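You operate a simulated robot arm through the tools that you are given. There is no shell and no other tool.

Carry out the task below with a simulated robot arm. There is one attempt and no reset: what you move stays moved.

JOB
Stand the brown cup on the small white plate and wash off its milk ring with suds.
Fine: use the yellow cloth and put it back at its spot. Set down upright: brown cup. What is to be rubbed or washed off counts as gone when no trace of it is left.
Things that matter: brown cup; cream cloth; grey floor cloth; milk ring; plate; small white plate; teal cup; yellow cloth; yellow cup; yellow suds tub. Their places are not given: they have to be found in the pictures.

The check looks at the end state, three seconds after you hand in, the way a careful person would. Anything else that was tipped, shoved, dropped, spilled or broken makes it a failure. Flat cloth is picked up by pressing the open fingertips on it (5 to 10 N) and closing them slowly along it; thin cloth reads only 2 to 8 mm in the jaws.

ROBOT AND FRAMES
A 6-joint arm with a fingered hand, fixed in place. Base frame: the origin is at the foot of the arm, x ahead of it, y to its left, z up. Readings come in mm, degrees, newtons and seconds.
It reaches about 812 mm from its shoulder. Its first joint turns from -166.0 to 166.0 degrees. Payload 4 kg.
Tool frame: the origin (TCP) lies between the finger pads and is the grasp point; the fingertips stand 20 mm ahead of it; z points along the fingers, y is the line along which they close. Largest opening 140 mm; the body of the gripper starts 54 mm behind the TCP. The gripper is a hand of 3 fingers: y runs from the thumb to the fingers, the wrist lies at [0, 0, -215] in the tool frame, and closing takes about 1.5 s.
Orientation is that of the tool frame in the base frame, as [roll, pitch, yaw] about the fixed x, y, z axes, in that order (R = Rz(yaw) Ry(pitch) Rx(roll)). With the fingers straight down and closing along the base's y, the tool's x points along the base's -x, its y along +y and its z along -z.

CONTROLS
- The arm moves only by the tool nudge_tool. Its argument "moves" is a list of rows, each a list of 6 numbers: the shift along the tool's x, y, z in units of 40 mm (1.0 is 40 mm), then the turn, a rotation vector about the tool's x, y, z in units of 5 degrees (1.0 is 5 degrees). In form: [[x, y, z, ax, ay, az], ...]. A call has 1 to 20 rows; each row shifts and turns the commanded pose from where the row before left it, along the tool's axes as they then stand. "gripper" is the gripper command, from -1 (fully open) to 1 (shut), values between in proportion, set as the call begins (left out, the last holds). A call with a number of a shift or a turn outside -1 to 1 is refused whole. Rows are played at 5 a second. More than 50 mm and 8.6 degrees between two rows, or a gripper value outside its range, and nothing of the call is played. Where a pose cannot be reached the arm comes as near as it can. A force on the tool above 40 N (or 10 N above the force at the start of the call, whichever is more), or a blocked arm, ends the call early, and 0.2 s more pass. The fingers move at their own pace (about 45 mm/s each) and stop on an object; they squeeze with about 21 N. The grip force told is the motor's: it shows also when the fingers shut on nothing. Time passes only in rows, and 0.2 s behind the last, so rows that do not move let the fingers close. It gives the time, the measured TCP pose, the force on the tool (base axes), the opening and the grip force at its end, in the units of the frame above (readings bear some noise), with the torque about the TCP (base axes, N m) and any sound that the robot's microphone picked up.
- Cameras (640 x 400 px; columns grow to the right, rows downward): "scene" is fixed at [401, -500.8, 1501.2]; the picture's right is [0.94, -0.33, 0.00], its down [-0.29, -0.84, -0.46] and it looks along [0.15, 0.43, -0.89] (base axes); focal length 214 px, centre (320, 200). "wrist" rides on the gripper at [74, -43, -79] in the tool frame; the picture's right is [0.50, 0.87, 0.00], its down [-0.59, 0.34, -0.73] and it looks along [-0.64, 0.37, 0.68] (tool axes); focal length 275 px, centre (320, 200).
- get_image(camera): a new picture of that camera. The clock stands still meanwhile.
- lift_body(by): slides the trunk up (or, below 0, down) by that many mm; the arm rides with it, the base frame stays. It gives what a move gives, with no picture.
- set_fingers(finger1, finger2, thumb_bend): sets how far each is bent, from 0 (flat) to 1 (curled in); at 0.3 the hand is open as for a grip, at 0.7 the pads meet at the TCP. One left out holds its place. A second passes; each finger stops where it meets its share of the squeeze, and holds until it gets a number again. A gripper value or a shape takes the hand back. It gives what a move gives, with no picture; readings hold the bend of each and the force on the fingers (four entries, about 0 where the hand has none), thumb and palm.
- hand_shape(shape): the hand has 3 fingers and takes this shape, open, in about a second: jaw (thumb against the fingers, like two jaws); tri (thumb and two fingers); tip (a fingertip pinch); poke (one finger out to press); point (the index stretched); flat (the hand flat); cup (the hand cupped); fist (a fist). The gripper value then closes the fingers along that shape, each until it touches; the sizes above hold for jaw. It gives what a move gives, with no picture.
- pixel_to_xyz(camera, pixels): for up to 12 pixels [column, row] of the newest picture of that camera ("zoom" is the newest enlarged one), the place [x, y, z] in the base frame of the surface seen there, good to about 2 mm. The clock stands still meanwhile.
- inspect(camera, box): a new picture of the part [left, top, right, bottom] of that camera's present view, enlarged. The clock stands still meanwhile.
- close_job(): hands the job in; it is judged then, once.

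Open the gripper and draw the arm clear of the work before you hand the job in, unless the task says otherwise.

The tools are called after "Call:" as a command line: name --pt "numbers of a row" for each row, then --argument value for the rest, lists and objects as JSON in quotes. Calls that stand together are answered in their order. nudge_tool: Moves the arm, as the interface text tells. Its arguments: {"type":"object","properties":{"moves":{"type":"array","items":{"type":"array","items":{"type":"number"}}},"gripper":{"type":"number"}},"required":["moves"]} The other tools are called the same way: lift_body (by) slides the trunk up or down; hand_shape (shape) gives the hand a shape; set_fingers (finger1, finger2, thumb_bend) moves the fingers one by one; get_image (camera) takes a picture; pixel_to_xyz (camera, pixels) gives the place of the surface under pixels of a picture; inspect (camera, box) takes an enlarged picture of a part of a camera's view; close_job () hands the job in.

At the start:

```text
time: 0.0
tcp_pos: [291.5, -216.4, 1203.8]
ee_rot: [180.0, 0.0, -179.9]
ft_force: [0.5, -0.4, 0.5]
moment: [0.01, 0.01, 0.04]
finger_gap: 139.7
gripper_force: 0.1
shape: jaw
bend: [0.3, 0.3, 0.3]
finger forces: [0.1, 0.0, 0.1, 0.1, 0.0, 0.0]
trunk travel left (down, up): [-250.0, 340.0]
```

scene: 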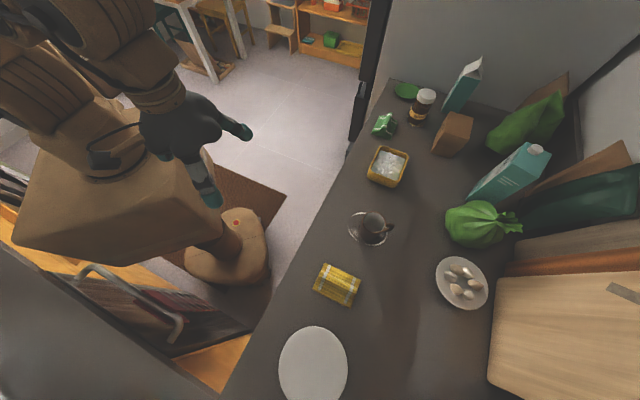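
wrist: 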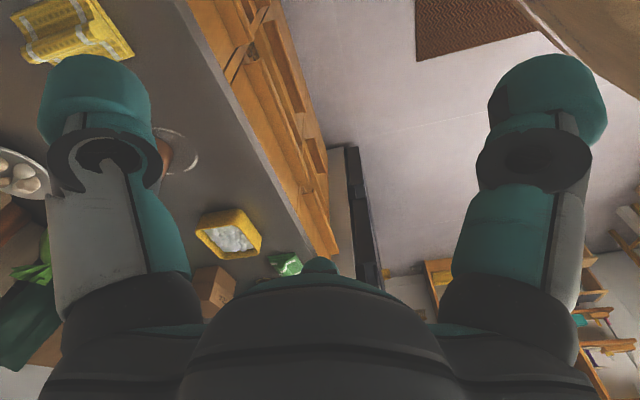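

The scene picture shows a brown cup near (374,226) on or near a saucer, a yellow suds tub near (388,166), a yellow cloth near (337,284) and a white plate near (313,365). I'll enlarge these areas to see details.

Call:
inspect --camera "scene" --box '[330, 190, 430, 260]'

Call:
inspect --camera "scene" --box '[260, 250, 400, 400]'

Call:
inspect --camera "scene" --box '[340, 70, 500, 200]'

```text
5.71 times, centred on (380, 225) of scene
```

zoom: 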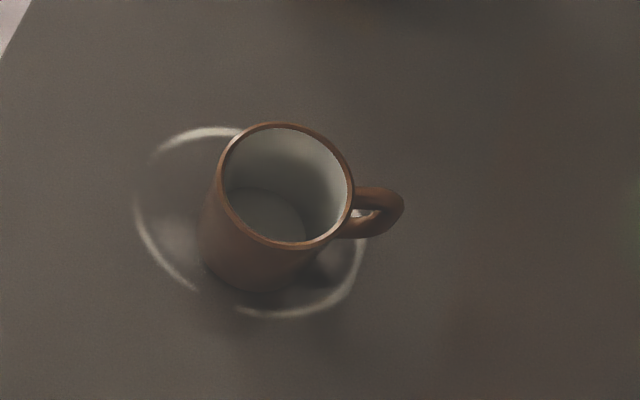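

```text
2.67 times, centred on (330, 325) of scene
```

zoom: 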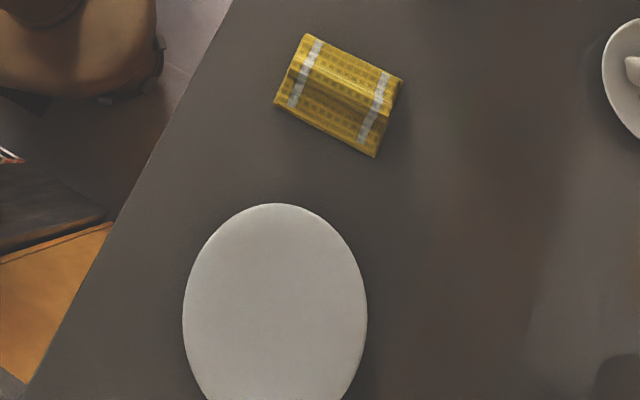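

```text
3.08 times, centred on (420, 135) of scene
```

zoom: 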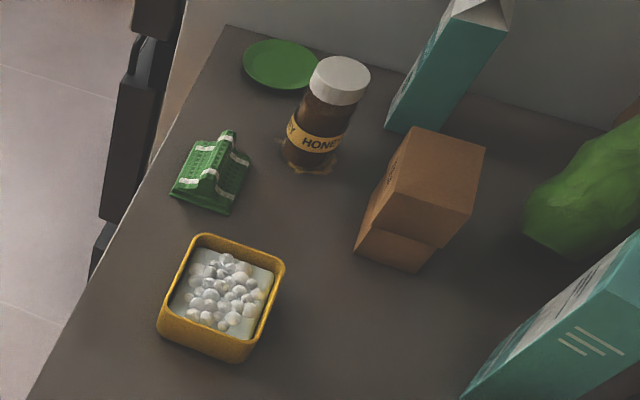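

Brown cup stands over a milk ring on the counter. I measure the positions of cup, ring, cloth, plate, tub.

Call:
get_image --camera "scene"

Call:
pixel_to_xyz --camera "scene" --pixels '[[313, 365], [313, 330], [282, 365], [345, 365], [337, 284], [322, 268], [358, 280], [350, 302], [315, 290], [462, 283], [462, 260], [300, 290]]'

Call:
inspect --camera "scene" --box '[335, 195, 415, 255]'

```text
taken
```

scene: 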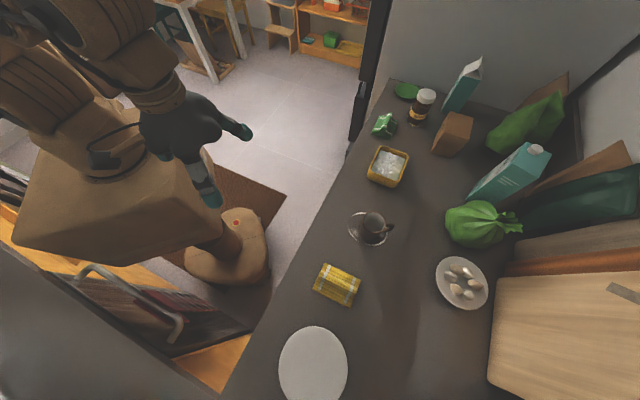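

```text
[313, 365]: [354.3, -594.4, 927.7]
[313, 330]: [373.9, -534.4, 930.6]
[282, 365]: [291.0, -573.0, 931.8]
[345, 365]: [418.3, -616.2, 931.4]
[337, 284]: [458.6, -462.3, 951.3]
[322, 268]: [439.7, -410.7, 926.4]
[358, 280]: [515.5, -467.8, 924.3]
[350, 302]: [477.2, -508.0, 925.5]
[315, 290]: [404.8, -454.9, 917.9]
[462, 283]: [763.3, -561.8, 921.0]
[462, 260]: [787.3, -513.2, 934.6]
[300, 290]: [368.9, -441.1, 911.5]
```

```text
6.67 times, centred on (375, 225) of scene
```

zoom: 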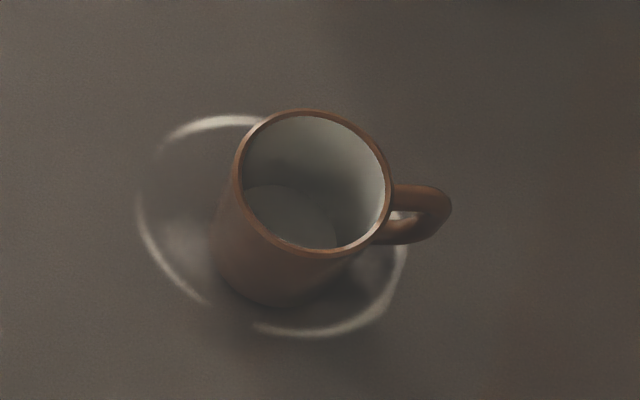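

Counter is about z=911. Now I measure the cup and ring in the zoom view, then the tub.

Call:
pixel_to_xyz --camera "zoom" --pixels '[[313, 112], [243, 180], [390, 190], [325, 257], [290, 215], [440, 210], [270, 303], [215, 121], [140, 210], [205, 300], [300, 333], [400, 260]]'

Call:
inspect --camera "scene" --box '[355, 135, 425, 195]'

Call:
pixel_to_xyz --camera "scene" --pixels '[[376, 147], [409, 154], [402, 186], [367, 178], [388, 165], [383, 125], [423, 97], [452, 130], [405, 91], [480, 222], [500, 185], [430, 230]]'

```text
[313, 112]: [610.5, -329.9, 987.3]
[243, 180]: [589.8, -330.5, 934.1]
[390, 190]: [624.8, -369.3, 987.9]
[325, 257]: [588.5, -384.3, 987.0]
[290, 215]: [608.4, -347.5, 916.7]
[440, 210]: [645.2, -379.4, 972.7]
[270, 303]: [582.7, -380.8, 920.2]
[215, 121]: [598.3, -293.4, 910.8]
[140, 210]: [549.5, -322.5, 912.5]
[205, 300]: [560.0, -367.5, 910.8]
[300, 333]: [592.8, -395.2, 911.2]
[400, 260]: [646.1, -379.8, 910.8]
```

```text
6.67 times, centred on (390, 165) of scene
```

zoom: 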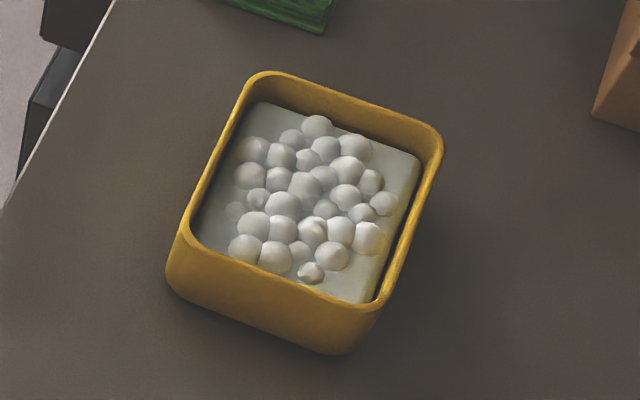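

```text
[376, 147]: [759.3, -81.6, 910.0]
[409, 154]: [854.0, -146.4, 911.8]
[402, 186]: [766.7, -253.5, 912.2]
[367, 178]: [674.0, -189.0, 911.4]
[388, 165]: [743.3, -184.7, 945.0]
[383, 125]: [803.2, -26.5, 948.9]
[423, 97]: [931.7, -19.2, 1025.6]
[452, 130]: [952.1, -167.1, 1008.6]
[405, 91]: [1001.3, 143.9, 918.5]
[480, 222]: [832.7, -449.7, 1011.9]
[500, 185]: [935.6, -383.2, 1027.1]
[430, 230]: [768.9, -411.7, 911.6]
```

Cup centre is about (600,-357), rim z≈987, radius ≈29, handle pointing toward (+45,-22). Tub centre is near (760,-170). I take a closer look at the cloth and at the plate.

Call:
inspect --camera "scene" --box '[305, 255, 369, 310]'

Call:
pixel_to_xyz --camera "zoom" --pixels '[[180, 90], [90, 260], [560, 210], [460, 480], [320, 200], [250, 250], [400, 250], [350, 150], [300, 300], [430, 330], [480, 220], [180, 200]]'

Call:
inspect --camera "scene" --box '[265, 315, 365, 400]'

```text
7.27 times, centred on (337, 282) of scene
```

zoom: 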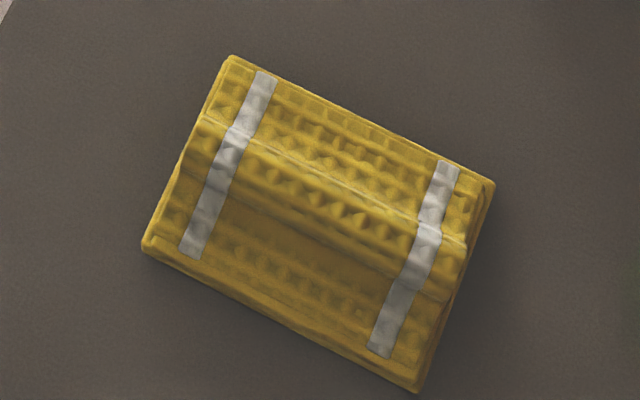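

```text
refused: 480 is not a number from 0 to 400
```

```text
4.71 times, centred on (315, 358) of scene
```

zoom: 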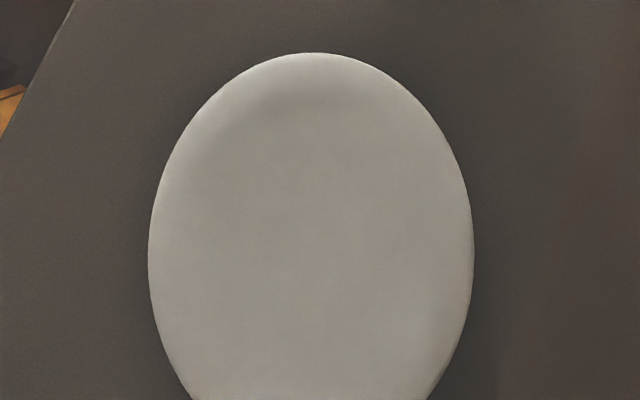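

The cloth has a raised ridge along its long axis, easy to pinch. I re-zoom on it and measure.

Call:
inspect --camera "scene" --box '[305, 255, 369, 310]'

Call:
pixel_to_xyz --camera "zoom" --pixels '[[230, 60], [145, 245], [490, 185], [415, 388], [330, 180], [210, 125], [460, 240], [300, 160], [330, 220], [280, 265], [380, 200], [350, 140]]'

Call:
inspect --camera "scene" --box '[265, 315, 365, 400]'

Call:
pixel_to_xyz --camera "zoom" --pixels '[[315, 54], [150, 260], [472, 260], [311, 260], [311, 380], [311, 130], [230, 260], [400, 260], [200, 395], [430, 395], [311, 80], [170, 260]]'

```text
7.27 times, centred on (337, 282) of scene
```

zoom: 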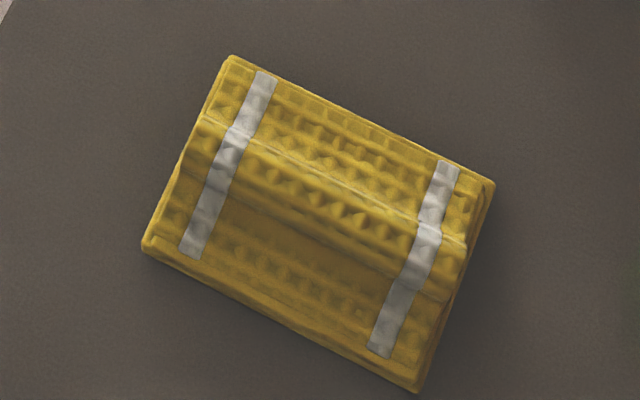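

```text
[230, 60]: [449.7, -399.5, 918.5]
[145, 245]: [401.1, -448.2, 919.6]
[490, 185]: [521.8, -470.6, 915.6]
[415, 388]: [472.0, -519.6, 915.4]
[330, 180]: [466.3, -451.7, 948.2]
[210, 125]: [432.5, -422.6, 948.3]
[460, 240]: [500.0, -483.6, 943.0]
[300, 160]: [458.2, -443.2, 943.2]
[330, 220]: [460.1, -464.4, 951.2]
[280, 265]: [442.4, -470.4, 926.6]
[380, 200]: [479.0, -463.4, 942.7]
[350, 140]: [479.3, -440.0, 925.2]
```

```text
4.71 times, centred on (315, 358) of scene
```

zoom: 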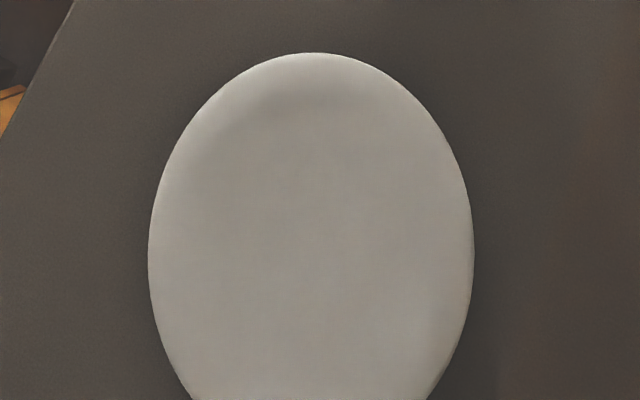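

```text
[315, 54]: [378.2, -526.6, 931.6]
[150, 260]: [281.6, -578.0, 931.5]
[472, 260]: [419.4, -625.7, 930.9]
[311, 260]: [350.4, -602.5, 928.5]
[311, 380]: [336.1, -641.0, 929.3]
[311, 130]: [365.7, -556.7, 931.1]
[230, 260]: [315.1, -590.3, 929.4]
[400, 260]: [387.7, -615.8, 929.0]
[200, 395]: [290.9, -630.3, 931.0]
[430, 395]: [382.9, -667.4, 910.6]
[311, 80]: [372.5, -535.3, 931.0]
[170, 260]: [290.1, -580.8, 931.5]
```

Plate centre ≈ (353,-595), radius ≈73, surface z≈929. Cloth ridge runs from (432,-423) to (500,-484) at z≈950, cloth centre ≈(461,-459). I first move the open hand above the cup at safe height and look again.

Call:
nudge_tool --pt "-0.964 -0.44 0 0 0 0" --pt "-0.964 -0.44 0 0 0 0" --pt "-0.964 -0.44 0 0 0 0" --pt "-0.964 -0.44 0 0 0 0" --pt "-0.964 -0.44 0 0 0 0" --pt "-0.964 -0.44 0 0 0 0" --pt "-0.964 -0.44 0 0 0 0" --pt "-0.964 -0.44 0 0 0 0" --pt "0 0 0 0 0 0.867" --pt "0 0 0 0 0 0.867" --pt "0 0 0 0 0 0.867" --pt "0 0 0 0 0 0.867" --pt "0 0 0 0 0 0.867" --pt "0 0 0 0 0 0.867" --pt "0 0 0 0 0 0" --gripper -1

Call:
get_image --camera "scene"

Call:
get_image --camera "wrist"

```text
time: 3.2
tcp_pos: [602.2, -357.1, 1205.0]
ee_rot: [-179.9, 0.1, 154.0]
ft_force: [0.1, -0.3, -0.5]
moment: [0.01, 0.02, -0.01]
finger_gap: 139.8
gripper_force: 0.1
shape: jaw
bend: [0.3, 0.3, 0.3]
finger forces: [0.1, 0.0, 0.1, 0.0, 0.0, 0.0]
trunk travel left (down, up): [-250.0, 340.0]
```

```text
taken
```

scene: 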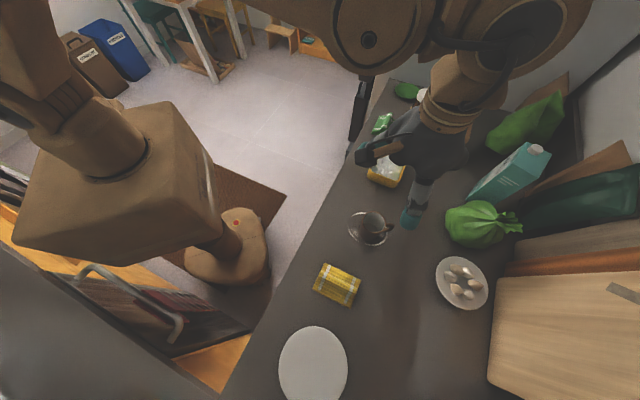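

```text
taken
```

wrist: 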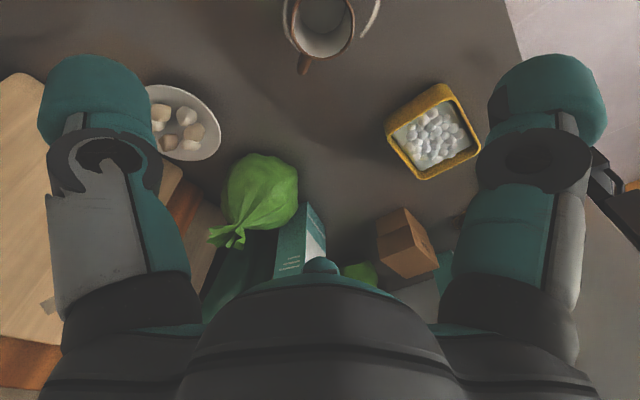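

Reach is fine. I take a zoomed look at the hand and at the cup from the wrist camera to refine the cup's position.

Call:
inspect --camera "scene" --box '[340, 90, 480, 250]'

Call:
inspect --camera "wrist" --box '[260, 0, 400, 88]'

Call:
pixel_to_xyz --camera "wrist" --pixels '[[322, 57], [290, 20], [355, 20], [304, 70], [380, 5], [284, 10], [390, 132], [446, 84], [478, 142], [424, 178], [320, 265], [320, 30]]'

```text
2.50 times, centred on (410, 170) of scene
```

zoom: 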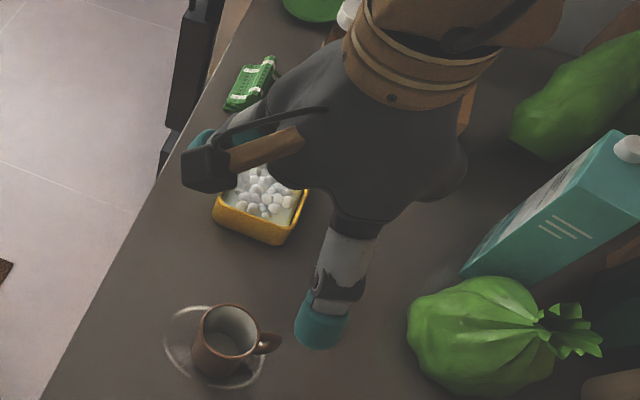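

```text
4.55 times, centred on (330, 44) of wrist
```

zoom: 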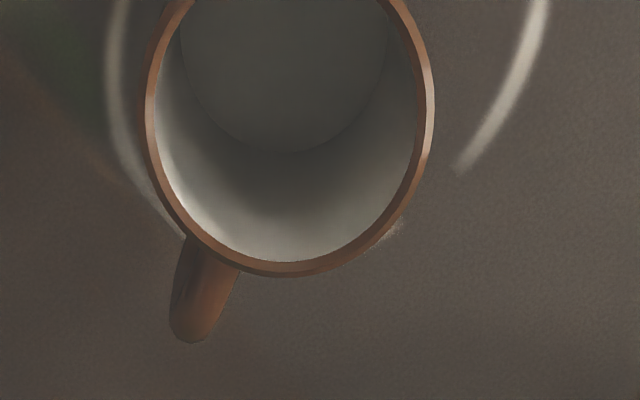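

```text
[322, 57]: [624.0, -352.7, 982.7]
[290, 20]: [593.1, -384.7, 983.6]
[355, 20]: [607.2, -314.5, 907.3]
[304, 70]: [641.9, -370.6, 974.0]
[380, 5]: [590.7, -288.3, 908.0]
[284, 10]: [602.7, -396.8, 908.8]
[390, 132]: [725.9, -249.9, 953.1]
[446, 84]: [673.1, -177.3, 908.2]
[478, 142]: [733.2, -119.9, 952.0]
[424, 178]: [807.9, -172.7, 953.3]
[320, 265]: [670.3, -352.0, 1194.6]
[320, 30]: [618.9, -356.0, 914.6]
```

A teal tip also shows at (320,265); I need the true layout of the three fingers. I sample points on them in the wrist picture.

Call:
pixel_to_xyz --camera "wrist" --pixels '[[95, 70], [95, 110], [70, 130], [548, 75], [548, 120], [590, 130], [320, 262], [310, 270], [335, 268], [100, 180], [550, 200], [320, 300]]'

Call:
inspect --camera "wrist" --box '[220, 230, 420, 355]'

```text
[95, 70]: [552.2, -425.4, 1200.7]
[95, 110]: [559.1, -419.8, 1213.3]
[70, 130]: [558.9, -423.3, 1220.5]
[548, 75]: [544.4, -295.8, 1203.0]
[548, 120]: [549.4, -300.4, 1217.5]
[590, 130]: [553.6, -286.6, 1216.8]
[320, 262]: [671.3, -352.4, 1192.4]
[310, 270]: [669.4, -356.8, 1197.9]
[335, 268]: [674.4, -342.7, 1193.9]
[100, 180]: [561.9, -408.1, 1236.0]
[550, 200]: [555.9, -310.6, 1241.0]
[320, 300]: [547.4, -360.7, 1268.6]
```

```text
3.20 times, centred on (320, 292) of wrist
```

zoom: 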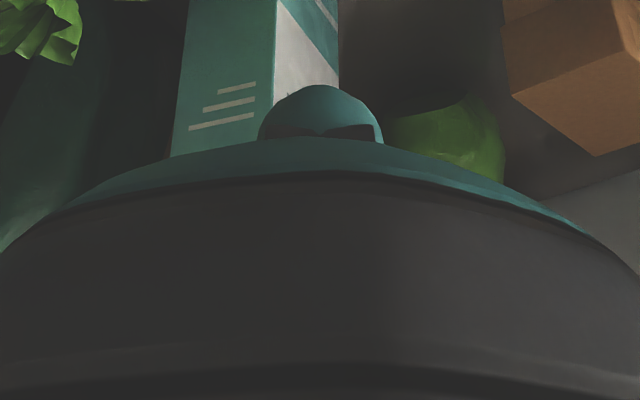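

The hand is a radial three-finger gripper (thumb at -y, fingers at about ±60° either side of +y). I turn it to yaw ≈187° so that the handle (base direction ≈ -23°) lies midway between two fingers, then descend part way.

Call:
nudge_tool --pt "0 0 0 0 0 -0.943" --pt "0 0 0 0 0 -0.943" --pt "0 0 0 0 0 -0.943" --pt "0 0 0 0 0 -0.943" --pt "0 0 0 0 0 -0.943" --pt "0 0 0 0 0 -0.943" --pt "0 0 0 0 0 -0.943" --pt "0 0 0.8 0 0 0" --pt "0 0 0.8 0 0 0" --pt "0 0 0.8 0 0 0" --pt "0 0 0.8 0 0 0" --pt "0 0 0 0 0 0" --gripper -1

Call:
get_image --camera "scene"

Call:
get_image --camera "wrist"

```text
time: 5.8
tcp_pos: [602.4, -357.2, 1076.8]
ee_rot: [-179.9, 0.0, -172.9]
ft_force: [0.4, 0.0, -1.0]
moment: [-0.02, -0.01, -0.02]
finger_gap: 140.0
gripper_force: 0.0
shape: jaw
bend: [0.3, 0.3, 0.3]
finger forces: [0.0, 0.1, 0.0, 0.2, 0.0, 0.0]
trunk travel left (down, up): [-250.0, 340.0]
```

```text
taken
```

scene: 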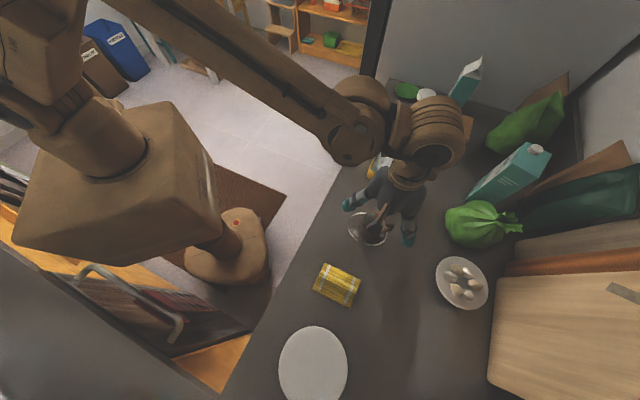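

```text
taken
```

wrist: 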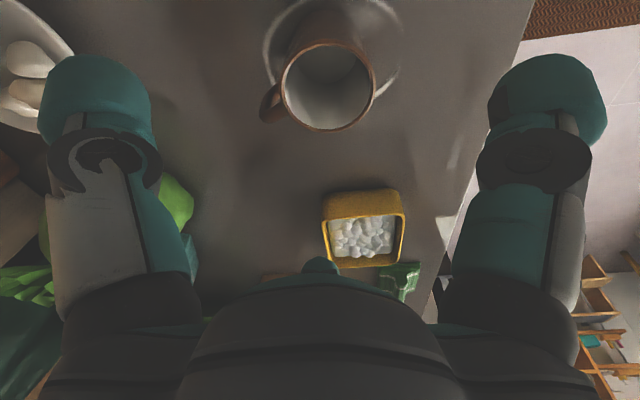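

The wrist picture shows the cup rim around (328,85) with the handle at (268,103). I measure rim and handle points for an accurate centre.

Call:
inspect --camera "wrist" --box '[240, 0, 420, 140]'

Call:
pixel_to_xyz --camera "wrist" --pixels '[[330, 128], [283, 92], [373, 80], [325, 44], [265, 108], [275, 90], [300, 120], [360, 112], [295, 60], [360, 55], [398, 60], [265, 50]]'

```text
2.86 times, centred on (330, 70) of wrist
```

zoom: 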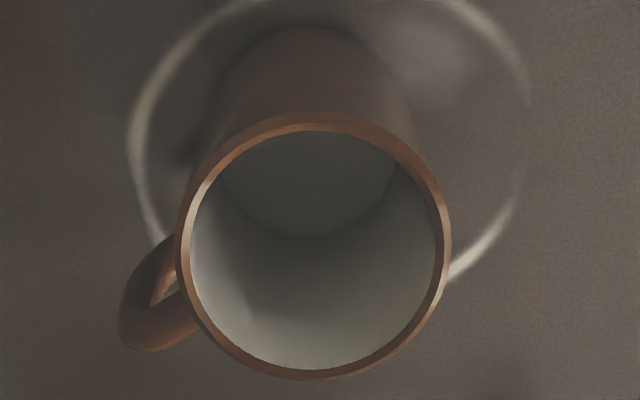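

```text
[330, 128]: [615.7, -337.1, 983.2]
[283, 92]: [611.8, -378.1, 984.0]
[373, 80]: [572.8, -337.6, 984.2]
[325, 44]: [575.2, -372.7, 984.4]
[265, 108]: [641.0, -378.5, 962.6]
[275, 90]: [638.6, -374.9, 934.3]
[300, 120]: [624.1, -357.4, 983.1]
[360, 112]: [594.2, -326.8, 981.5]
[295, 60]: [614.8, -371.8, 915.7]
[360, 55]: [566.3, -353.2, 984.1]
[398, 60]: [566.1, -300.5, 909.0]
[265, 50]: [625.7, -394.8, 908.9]
```

Cup centre is (595.5,-355.5). I correct by about 7 mm and descend to TCP z≈952 around the cup.

Call:
nudge_tool --pt "0.166 0.063 0 0 0 -0.5" --pt "0 0 0.78 0 0 0" --pt "0 0 0.78 0 0 0" --pt "0 0 0.78 0 0 0" --pt "0 0 0.78 0 0 0" --pt "0 0 0 0 0 0" --pt "0 0 0 0 0 0" --gripper -1

Call:
get_image --camera "wrist"

Call:
inspect --camera "scene" --box '[320, 150, 460, 270]'

```text
time: 7.4
tcp_pos: [595.0, -355.3, 951.9]
ee_rot: [179.9, 0.0, -170.5]
ft_force: [0.0, 0.1, 0.3]
moment: [-0.01, 0.02, 0.02]
finger_gap: 139.9
gripper_force: 0.1
shape: jaw
bend: [0.3, 0.3, 0.3]
finger forces: [0.0, 0.0, 0.0, 0.0, 0.0, 0.0]
trunk travel left (down, up): [-250.0, 340.0]
```

```text
taken
```

wrist: 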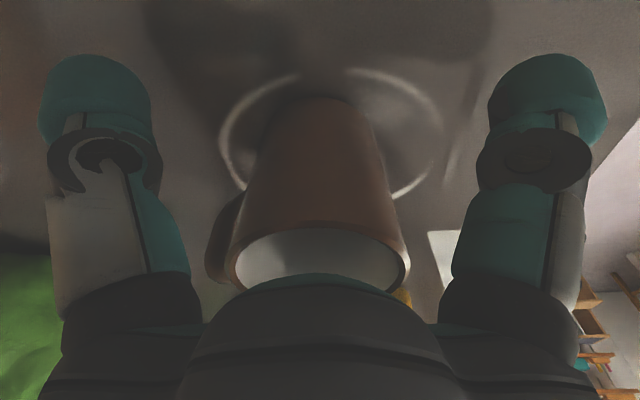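

```text
3.33 times, centred on (390, 210) of scene
```

zoom: 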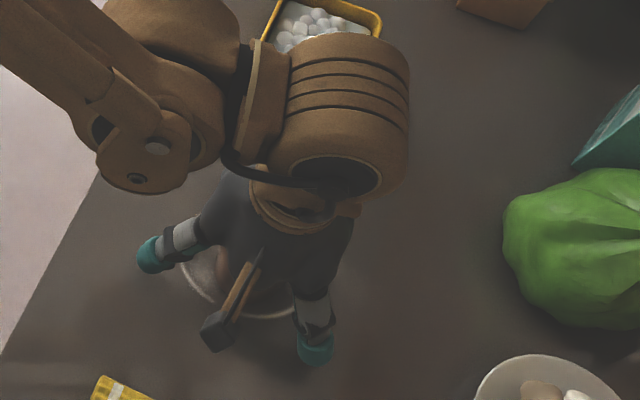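

The hand is around the cup, handle in the gap between fingers. I close the fingers on the cup with still rows.

Call:
nudge_tool --pt "0 0 0 0 0 0" --pt "0 0 0 0 0 0" --pt "0 0 0 0 0 0" --pt "0 0 0 0 0 0" --pt "0 0 0 0 0 0" --pt "0 0 0 0 0 0" --pt "0 0 0 0 0 0" --pt "0 0 0 0 0 0" --pt "0 0 0 0 0 0" --gripper 1

Call:
get_image --camera "wrist"

```text
time: 9.4
tcp_pos: [596.3, -354.2, 950.3]
ee_rot: [-179.9, 0.0, -170.5]
ft_force: [-0.2, 0.2, -0.7]
moment: [0.0, 0.02, 0.01]
finger_gap: 53.7
gripper_force: 20.8
shape: jaw
bend: [0.41, 0.38, 0.38]
finger forces: [16.7, 17.7, 0.0, 0.0, 19.0, 0.0]
trunk travel left (down, up): [-250.0, 340.0]
```

```text
taken
```

wrist: 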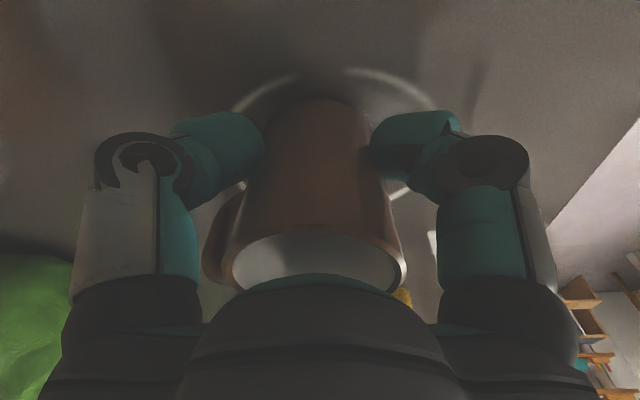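

Grip is solid (gap 53.7, 20.8 N on all fingers). I lift the cup 90 mm and look.

Call:
nudge_tool --pt "0 0 -0.25 0 0 0" --pt "0 0 -0.5 0 0 0" --pt "0 0 -0.5 0 0 0" --pt "0 0 -0.5 0 0 0" --pt "0 0 -0.5 0 0 0" --pt "0 0 0 0 0 0"

Call:
get_image --camera "wrist"

Call:
get_image --camera "scene"

```text
time: 10.8
tcp_pos: [594.4, -355.3, 1040.8]
ee_rot: [-180.0, 0.0, -170.5]
ft_force: [-0.3, 0.4, -1.6]
moment: [0.04, 0.03, -0.02]
finger_gap: 53.5
gripper_force: 20.9
shape: jaw
bend: [0.41, 0.38, 0.38]
finger forces: [16.7, 17.9, 0.0, 0.0, 18.9, 0.1]
trunk travel left (down, up): [-250.0, 340.0]
```

```text
taken
```

wrist: 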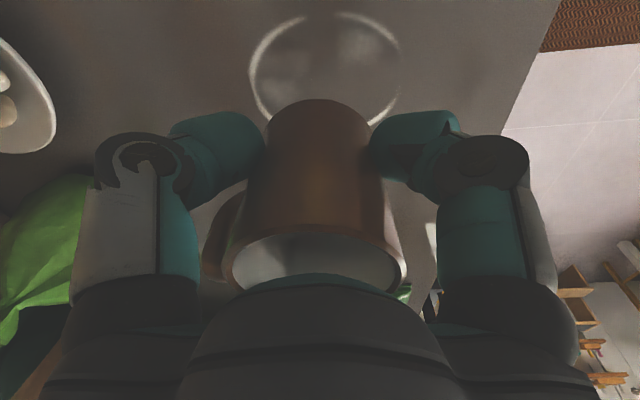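

```text
taken
```

scene: 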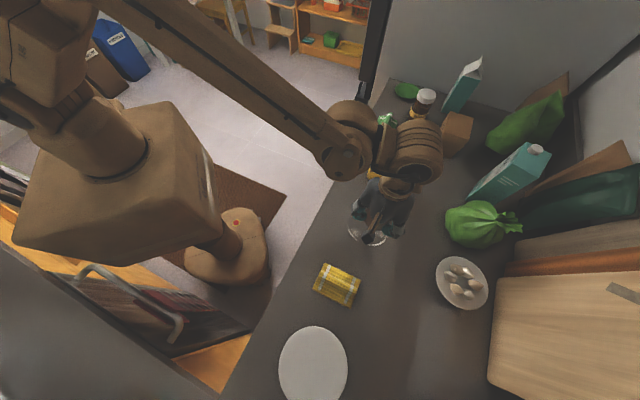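

Cup is held off the counter and level. I carry it over the small white plate centre (353,-595).

Call:
nudge_tool --pt "0.694 -0.4915 0 0 0 0" --pt "0.694 -0.4915 0 0 0 0" --pt "0.694 -0.4915 0 0 0 0" --pt "0.694 -0.4915 0 0 0 0" --pt "0.694 -0.4915 0 0 0 0" --pt "0.694 -0.4915 0 0 0 0" --pt "0.694 -0.4915 0 0 0 0" --pt "0.694 -0.4915 0 0 0 0" --pt "0.694 -0.4915 0 0 0 0" --pt "0.694 -0.4915 0 0 0 0" --pt "0 0 0 0 0 0" --pt "0 0 0 0 0 0"

Call:
get_image --camera "wrist"

Call:
get_image --camera "scene"

```text
time: 13.4
tcp_pos: [352.5, -596.1, 1041.7]
ee_rot: [-180.0, 0.0, -170.5]
ft_force: [-0.6, 0.1, -1.5]
moment: [0.02, 0.0, 0.01]
finger_gap: 53.7
gripper_force: 20.9
shape: jaw
bend: [0.41, 0.38, 0.38]
finger forces: [16.0, 17.5, 0.0, 0.0, 19.8, 0.1]
trunk travel left (down, up): [-250.0, 340.0]
```

```text
taken
```

wrist: 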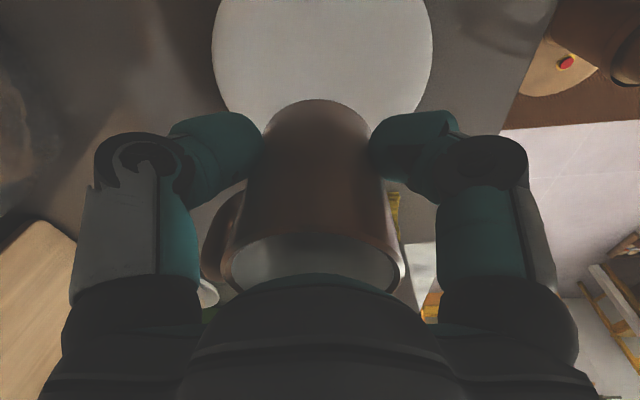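

```text
taken
```

scene: 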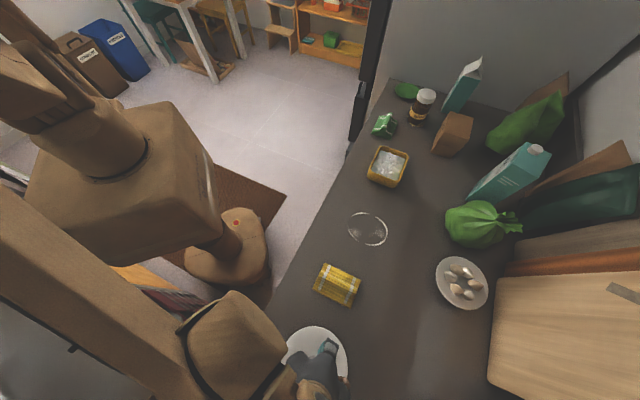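

Cup hovers over the plate. I descend to about 8 mm above contact, then look at force.

Call:
nudge_tool --pt "0 0 0.4 0 0 0" --pt "0 0 0.4 0 0 0" --pt "0 0 0.4 0 0 0" --pt "0 0 0.3 0 0 0" --pt "0 0 0.1 0 0 0" --pt "0 0 0 0 0 0"

Call:
get_image --camera "wrist"

```text
time: 14.8
tcp_pos: [353.1, -595.4, 977.3]
ee_rot: [180.0, 0.0, -170.4]
ft_force: [0.1, 0.1, -1.2]
moment: [0.01, 0.04, -0.02]
finger_gap: 53.4
gripper_force: 20.7
shape: jaw
bend: [0.41, 0.38, 0.38]
finger forces: [15.9, 17.5, 0.0, 0.1, 19.9, 0.0]
trunk travel left (down, up): [-250.0, 340.0]
```

```text
taken
```

wrist: 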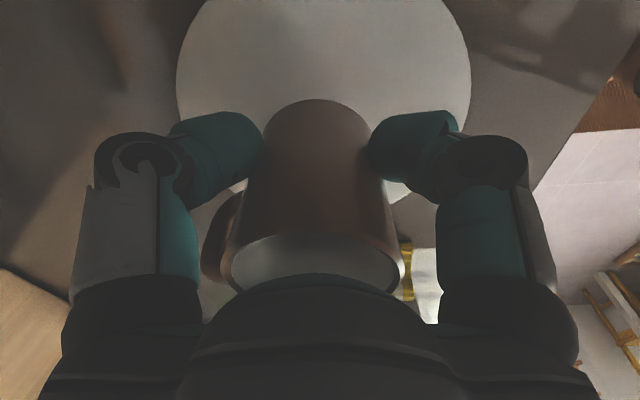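

I continue down in 1–1.5 mm steps until the force shows contact.

Call:
nudge_tool --pt "0 0 0.05 0 0 0" --pt "0 0 0.05 0 0 0" --pt "0 0 0.03 0 0 0" --pt "0 0 0.03 0 0 0"

```text
time: 15.8
tcp_pos: [353.3, -595.3, 970.3]
ee_rot: [180.0, 0.0, -170.5]
ft_force: [-0.3, 0.6, -1.6]
moment: [-0.01, 0.02, -0.02]
finger_gap: 53.4
gripper_force: 20.9
shape: jaw
bend: [0.41, 0.38, 0.38]
finger forces: [15.9, 17.6, 0.1, 0.1, 19.8, 0.0]
trunk travel left (down, up): [-250.0, 340.0]
```

Call:
nudge_tool --pt "0 0 0.025 0 0 0" --pt "0 0 0.025 0 0 0"

```text
time: 16.4
tcp_pos: [352.5, -595.6, 969.1]
ee_rot: [-179.9, -0.1, -170.5]
ft_force: [-0.3, -0.4, 7.3]
moment: [-0.13, -0.13, -0.01]
finger_gap: 53.7
gripper_force: 21.3
shape: jaw
bend: [0.41, 0.38, 0.38]
finger forces: [16.0, 18.7, 0.1, 0.1, 21.6, 0.1]
trunk travel left (down, up): [-250.0, 340.0]
```

Contact is felt (7.3 N at z≈969), so the cup stands on the plate. I open the fingers.

Call:
nudge_tool --pt "0 0 -0.01 0 0 0" --pt "0 0 0 0 0 0" --pt "0 0 0 0 0 0" --pt "0 0 0 0 0 0" --pt "0 0 0 0 0 0" --pt "0 0 0 0 0 0" --pt "0 0 0 0 0 0" --gripper -1

Call:
get_image --camera "wrist"

```text
time: 18.0
tcp_pos: [353.1, -595.1, 969.1]
ee_rot: [-179.9, 0.0, -170.5]
ft_force: [-0.2, -0.4, 0.1]
moment: [0.01, 0.0, 0.03]
finger_gap: 140.0
gripper_force: 0.2
shape: jaw
bend: [0.3, 0.3, 0.3]
finger forces: [0.0, 0.2, 0.1, 0.0, 0.0, 0.1]
trunk travel left (down, up): [-250.0, 340.0]
```

```text
taken
```

wrist: 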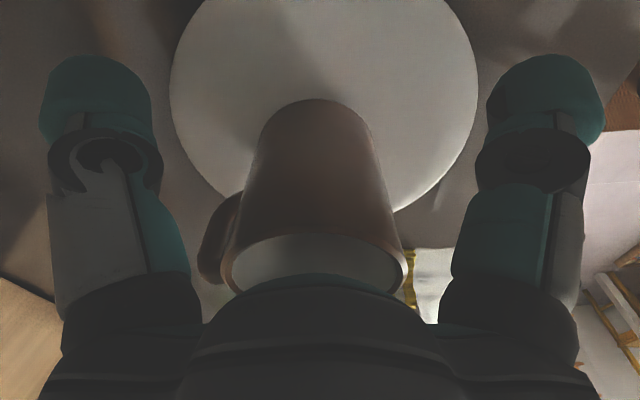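

Cup released standing on the plate. I rise straight up 140 mm.

Call:
nudge_tool --pt "0 0 -0.3 0 0 0" --pt "0 0 -0.6 0 0 0" --pt "0 0 -0.8 0 0 0" --pt "0 0 -0.9 0 0 0" --pt "0 0 -0.9 0 0 0" --pt "0 0 0 0 0 0"

Call:
get_image --camera "wrist"

Call:
get_image --camera "scene"

```text
time: 19.4
tcp_pos: [353.8, -595.0, 1109.5]
ee_rot: [-179.9, 0.0, -170.5]
ft_force: [0.2, 0.8, 0.6]
moment: [0.02, 0.03, -0.01]
finger_gap: 139.9
gripper_force: 0.1
shape: jaw
bend: [0.3, 0.3, 0.3]
finger forces: [0.0, 0.0, 0.0, 0.1, 0.0, 0.0]
trunk travel left (down, up): [-250.0, 340.0]
```

```text
taken
```

wrist: 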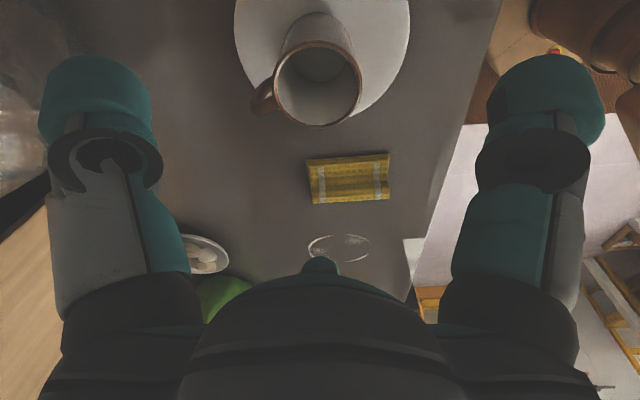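

```text
taken
```

scene: 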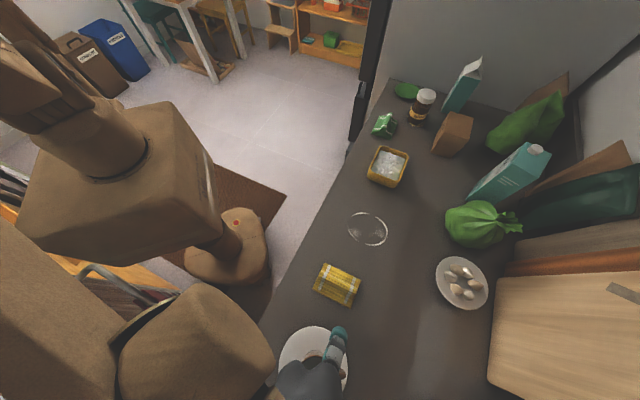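

The cup stands upright on the plate. The ring is now bare at (368,229); I measure it in an enlarged view.

Call:
inspect --camera "scene" --box '[335, 200, 399, 256]'

Call:
inspect --camera "wrist" --box '[280, 140, 410, 270]'

```text
7.14 times, centred on (367, 228) of scene
```

zoom: 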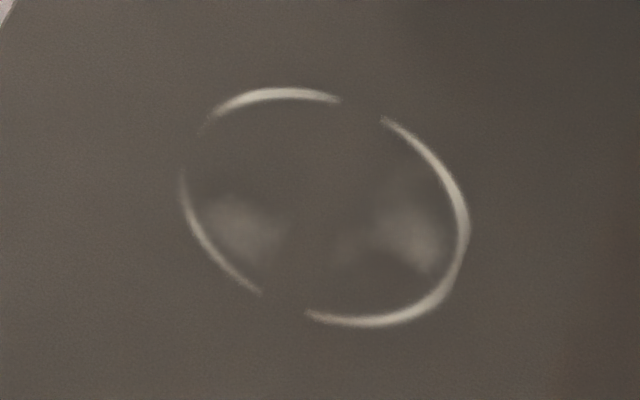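

```text
3.08 times, centred on (345, 205) of wrist
```

zoom: 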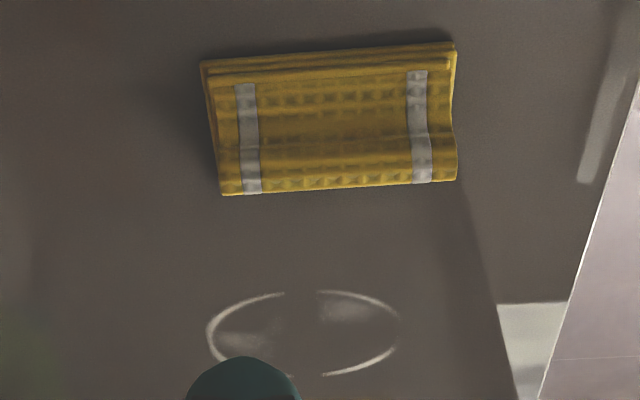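

I re-zoom the scene for ring coordinates (arc extremes and haze blobs).

Call:
inspect --camera "scene" --box '[335, 200, 399, 256]'

Call:
pixel_to_xyz --camera "zoom" --pixels '[[280, 93], [210, 118], [183, 190], [258, 291], [310, 313], [380, 324], [440, 290], [467, 220], [430, 155], [385, 120], [240, 225], [415, 240]]'

```text
7.14 times, centred on (367, 228) of scene
```

zoom: 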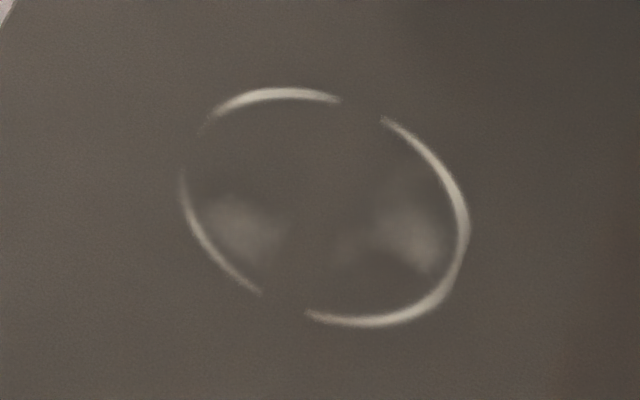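

```text
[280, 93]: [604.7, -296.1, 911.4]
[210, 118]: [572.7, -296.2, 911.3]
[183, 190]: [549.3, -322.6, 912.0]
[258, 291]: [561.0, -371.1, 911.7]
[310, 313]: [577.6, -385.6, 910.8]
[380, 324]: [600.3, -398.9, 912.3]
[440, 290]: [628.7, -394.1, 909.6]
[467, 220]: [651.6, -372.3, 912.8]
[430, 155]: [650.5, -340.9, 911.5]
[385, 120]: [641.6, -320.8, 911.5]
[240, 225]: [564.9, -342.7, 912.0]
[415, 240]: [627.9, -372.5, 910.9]
```

Ring centre ≈(601,-346), outer radius ≈58. Next I move above the cloth centre (461,-459) and turn the hand to yaw ≈135° so thumb and fingers straddle the ridge.

Call:
nudge_tool --pt "-0.6425 0.58 0 0 0 0" --pt "-0.6425 0.58 0 0 0 0" --pt "-0.6425 0.58 0 0 0 0" --pt "-0.6425 0.58 0 0 0 0" --pt "-0.6425 0.58 0 0 0 0" --pt "0 0 0 0 0 0.991" --pt "0 0 0 0 0 0.991" --pt "0 0 0 0 0 0.991" --pt "0 0 0 0 0 0.991" --pt "0 0 0 0 0 0.991" --pt "0 0 0 0 0 0.991" --pt "0 0 0 0 0 0.991" --pt "0 0 0 0 0 0.991" --pt "0 0 0 0 0 0.991" --pt "0 0 0 0 0 0.991" --pt "0 0 0 0 0 0.991" --pt "0 0 0 0 0 0"

Call:
get_image --camera "wrist"

Call:
get_image --camera "scene"

```text
time: 23.0
tcp_pos: [461.0, -459.1, 1110.5]
ee_rot: [180.0, 0.0, 134.9]
ft_force: [-0.7, 0.2, 0.6]
moment: [0.04, 0.02, 0.0]
finger_gap: 139.7
gripper_force: 0.0
shape: jaw
bend: [0.3, 0.3, 0.3]
finger forces: [0.0, 0.1, 0.0, 0.0, 0.0, 0.1]
trunk travel left (down, up): [-250.0, 340.0]
```

```text
taken
```

wrist: 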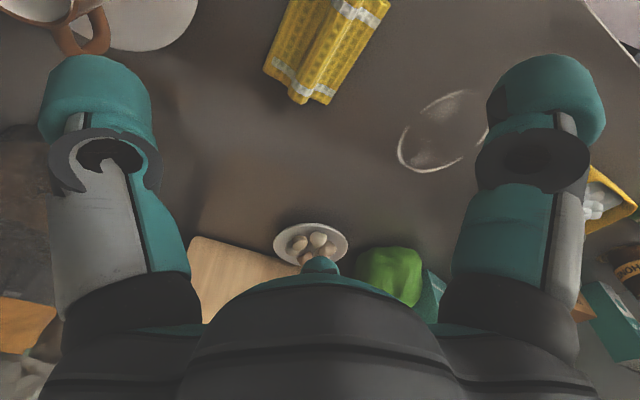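

```text
taken
```

scene: 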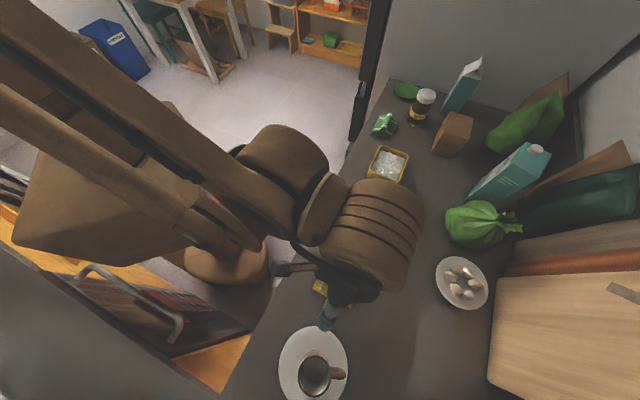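

The cloth appears at (325,45) in the wrist view; I enlarge it to locate the ridge cross-section precisely.

Call:
inspect --camera "wrist" --box '[240, 0, 410, 106]'

Call:
pixel_to_xyz --camera "zoom" --pixels '[[130, 200], [180, 200], [215, 200], [240, 200], [265, 200], [290, 200], [315, 200], [340, 200], [365, 200], [390, 200], [225, 380], [320, 300]]'

```text
3.76 times, centred on (325, 53) of wrist
```

zoom: 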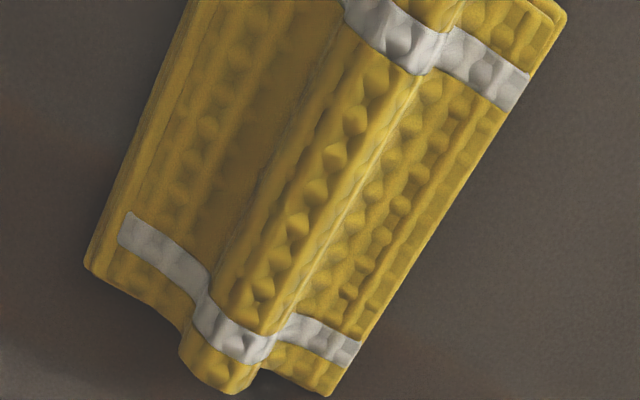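

```text
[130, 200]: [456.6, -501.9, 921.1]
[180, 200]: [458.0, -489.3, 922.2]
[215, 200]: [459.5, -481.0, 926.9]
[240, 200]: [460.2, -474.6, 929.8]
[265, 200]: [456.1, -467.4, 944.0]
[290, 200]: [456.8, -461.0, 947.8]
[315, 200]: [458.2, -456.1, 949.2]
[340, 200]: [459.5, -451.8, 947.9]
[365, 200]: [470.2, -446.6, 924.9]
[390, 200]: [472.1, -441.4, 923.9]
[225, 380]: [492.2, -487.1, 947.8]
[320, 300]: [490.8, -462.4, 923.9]
```

Ridge crest is at z≈949, about 20 mm wide, flat cloth at z≈922. I pre-close the fingers to about 84 mm gap and descend to TCP z≈965 to check alignment.

Call:
nudge_tool --pt "0 0 0 0 0 0" --pt "0 0 0 0 0 0" --pt "0 0 0 0 0 0" --pt "0 0 0 0 0 0" --pt "0 0 0.9 0 0 0" --pt "0 0 0.9 0 0 0" --pt "0 0 0.9 0 0 0" --pt "0 0 0.6 0 0 0" --pt "0 0 0.3 0 0 0" --pt "0 0 0 0 0 0" --gripper -0.2

Call:
get_image --camera "wrist"

Call:
inspect --camera "scene" --box '[280, 220, 420, 340]'

```text
time: 25.2
tcp_pos: [461.0, -459.6, 965.1]
ee_rot: [-180.0, 0.1, 135.0]
ft_force: [-0.2, 0.3, -0.3]
moment: [0.04, 0.02, 0.01]
finger_gap: 84.6
gripper_force: 0.0
shape: jaw
bend: [0.3, 0.3, 0.29]
finger forces: [0.0, 0.0, 0.1, 0.0, 0.0, 0.1]
trunk travel left (down, up): [-250.0, 340.0]
```

```text
taken
```

wrist: 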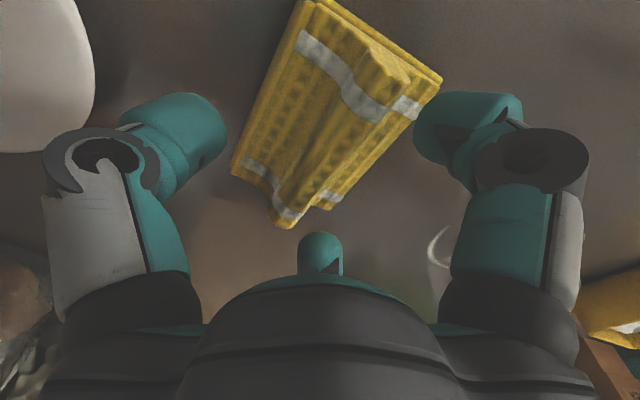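

```text
3.33 times, centred on (350, 280) of scene
```

zoom: 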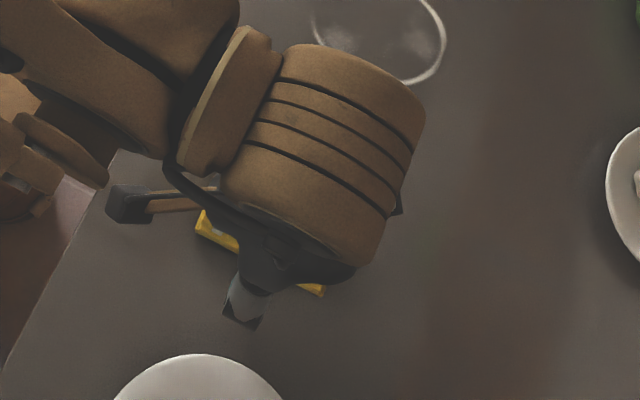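

Thumb and fingers straddle the ridge properly. I descend another 17 mm slowly to bring the tips just above the flat part.

Call:
nudge_tool --pt "0 0 0.15 0 0 0" --pt "0 0 0.15 0 0 0" --pt "0 0 0.1 0 0 0" --pt "0 0 0.05 0 0 0" --pt "0 0 0 0 0 0"

Call:
get_image --camera "wrist"

```text
time: 26.4
tcp_pos: [461.0, -459.5, 946.0]
ee_rot: [-180.0, 0.1, 134.9]
ft_force: [-0.2, 0.2, 0.3]
moment: [0.02, -0.01, 0.02]
finger_gap: 84.5
gripper_force: 0.0
shape: jaw
bend: [0.3, 0.3, 0.29]
finger forces: [0.1, 0.0, 0.0, 0.0, 0.0, 0.0]
trunk travel left (down, up): [-250.0, 340.0]
```

```text
taken
```

wrist: 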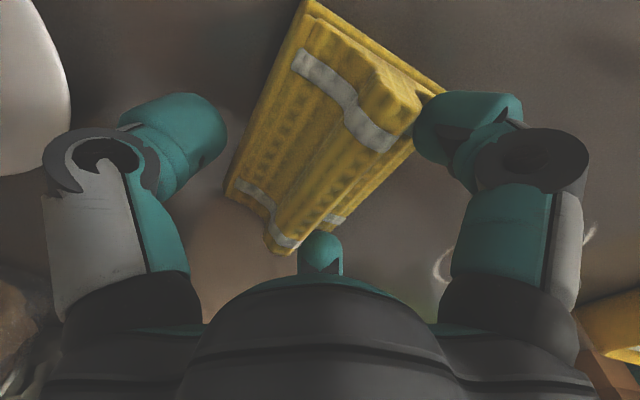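

No contact yet. I go 2 mm deeper and close the fingers slowly on the ridge.

Call:
nudge_tool --pt "0 0 0.05 0 0 0" --pt "0 0 0 0 0 0" --pt "0 0 0 0 0 0" --gripper 0.1

Call:
nudge_tool --pt "0 0 0 0 0 0" --pt "0 0 0 0 0 0" --pt "0 0 0 0 0 0" --gripper 0.4

Call:
get_image --camera "wrist"

```text
time: 27.2
tcp_pos: [461.0, -460.2, 944.5]
ee_rot: [180.0, 0.0, 134.8]
ft_force: [0.7, 0.6, 0.8]
moment: [0.0, 0.0, -0.05]
finger_gap: 63.4
gripper_force: 0.0
shape: jaw
bend: [0.36, 0.36, 0.35]
finger forces: [0.0, 0.2, 0.0, 0.1, 0.0, 0.0]
trunk travel left (down, up): [-250.0, 340.0]
```

```text
time: 28.0
tcp_pos: [462.0, -459.6, 944.8]
ee_rot: [180.0, 0.0, 134.9]
ft_force: [-0.7, 0.4, -0.4]
moment: [-0.01, -0.02, -0.03]
finger_gap: 42.5
gripper_force: 0.1
shape: jaw
bend: [0.43, 0.43, 0.42]
finger forces: [0.2, 0.1, 0.1, 0.1, 0.0, 0.1]
trunk travel left (down, up): [-250.0, 340.0]
```

```text
taken
```

wrist: 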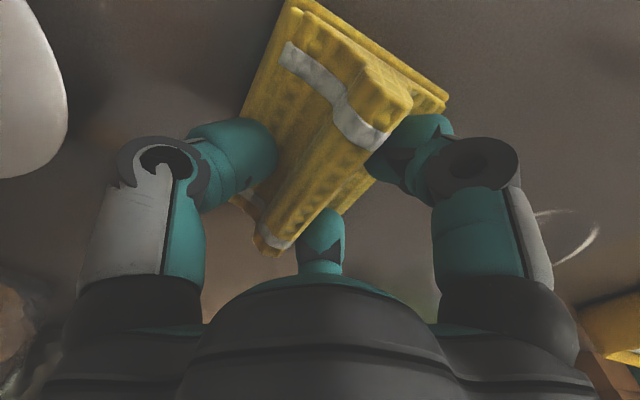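

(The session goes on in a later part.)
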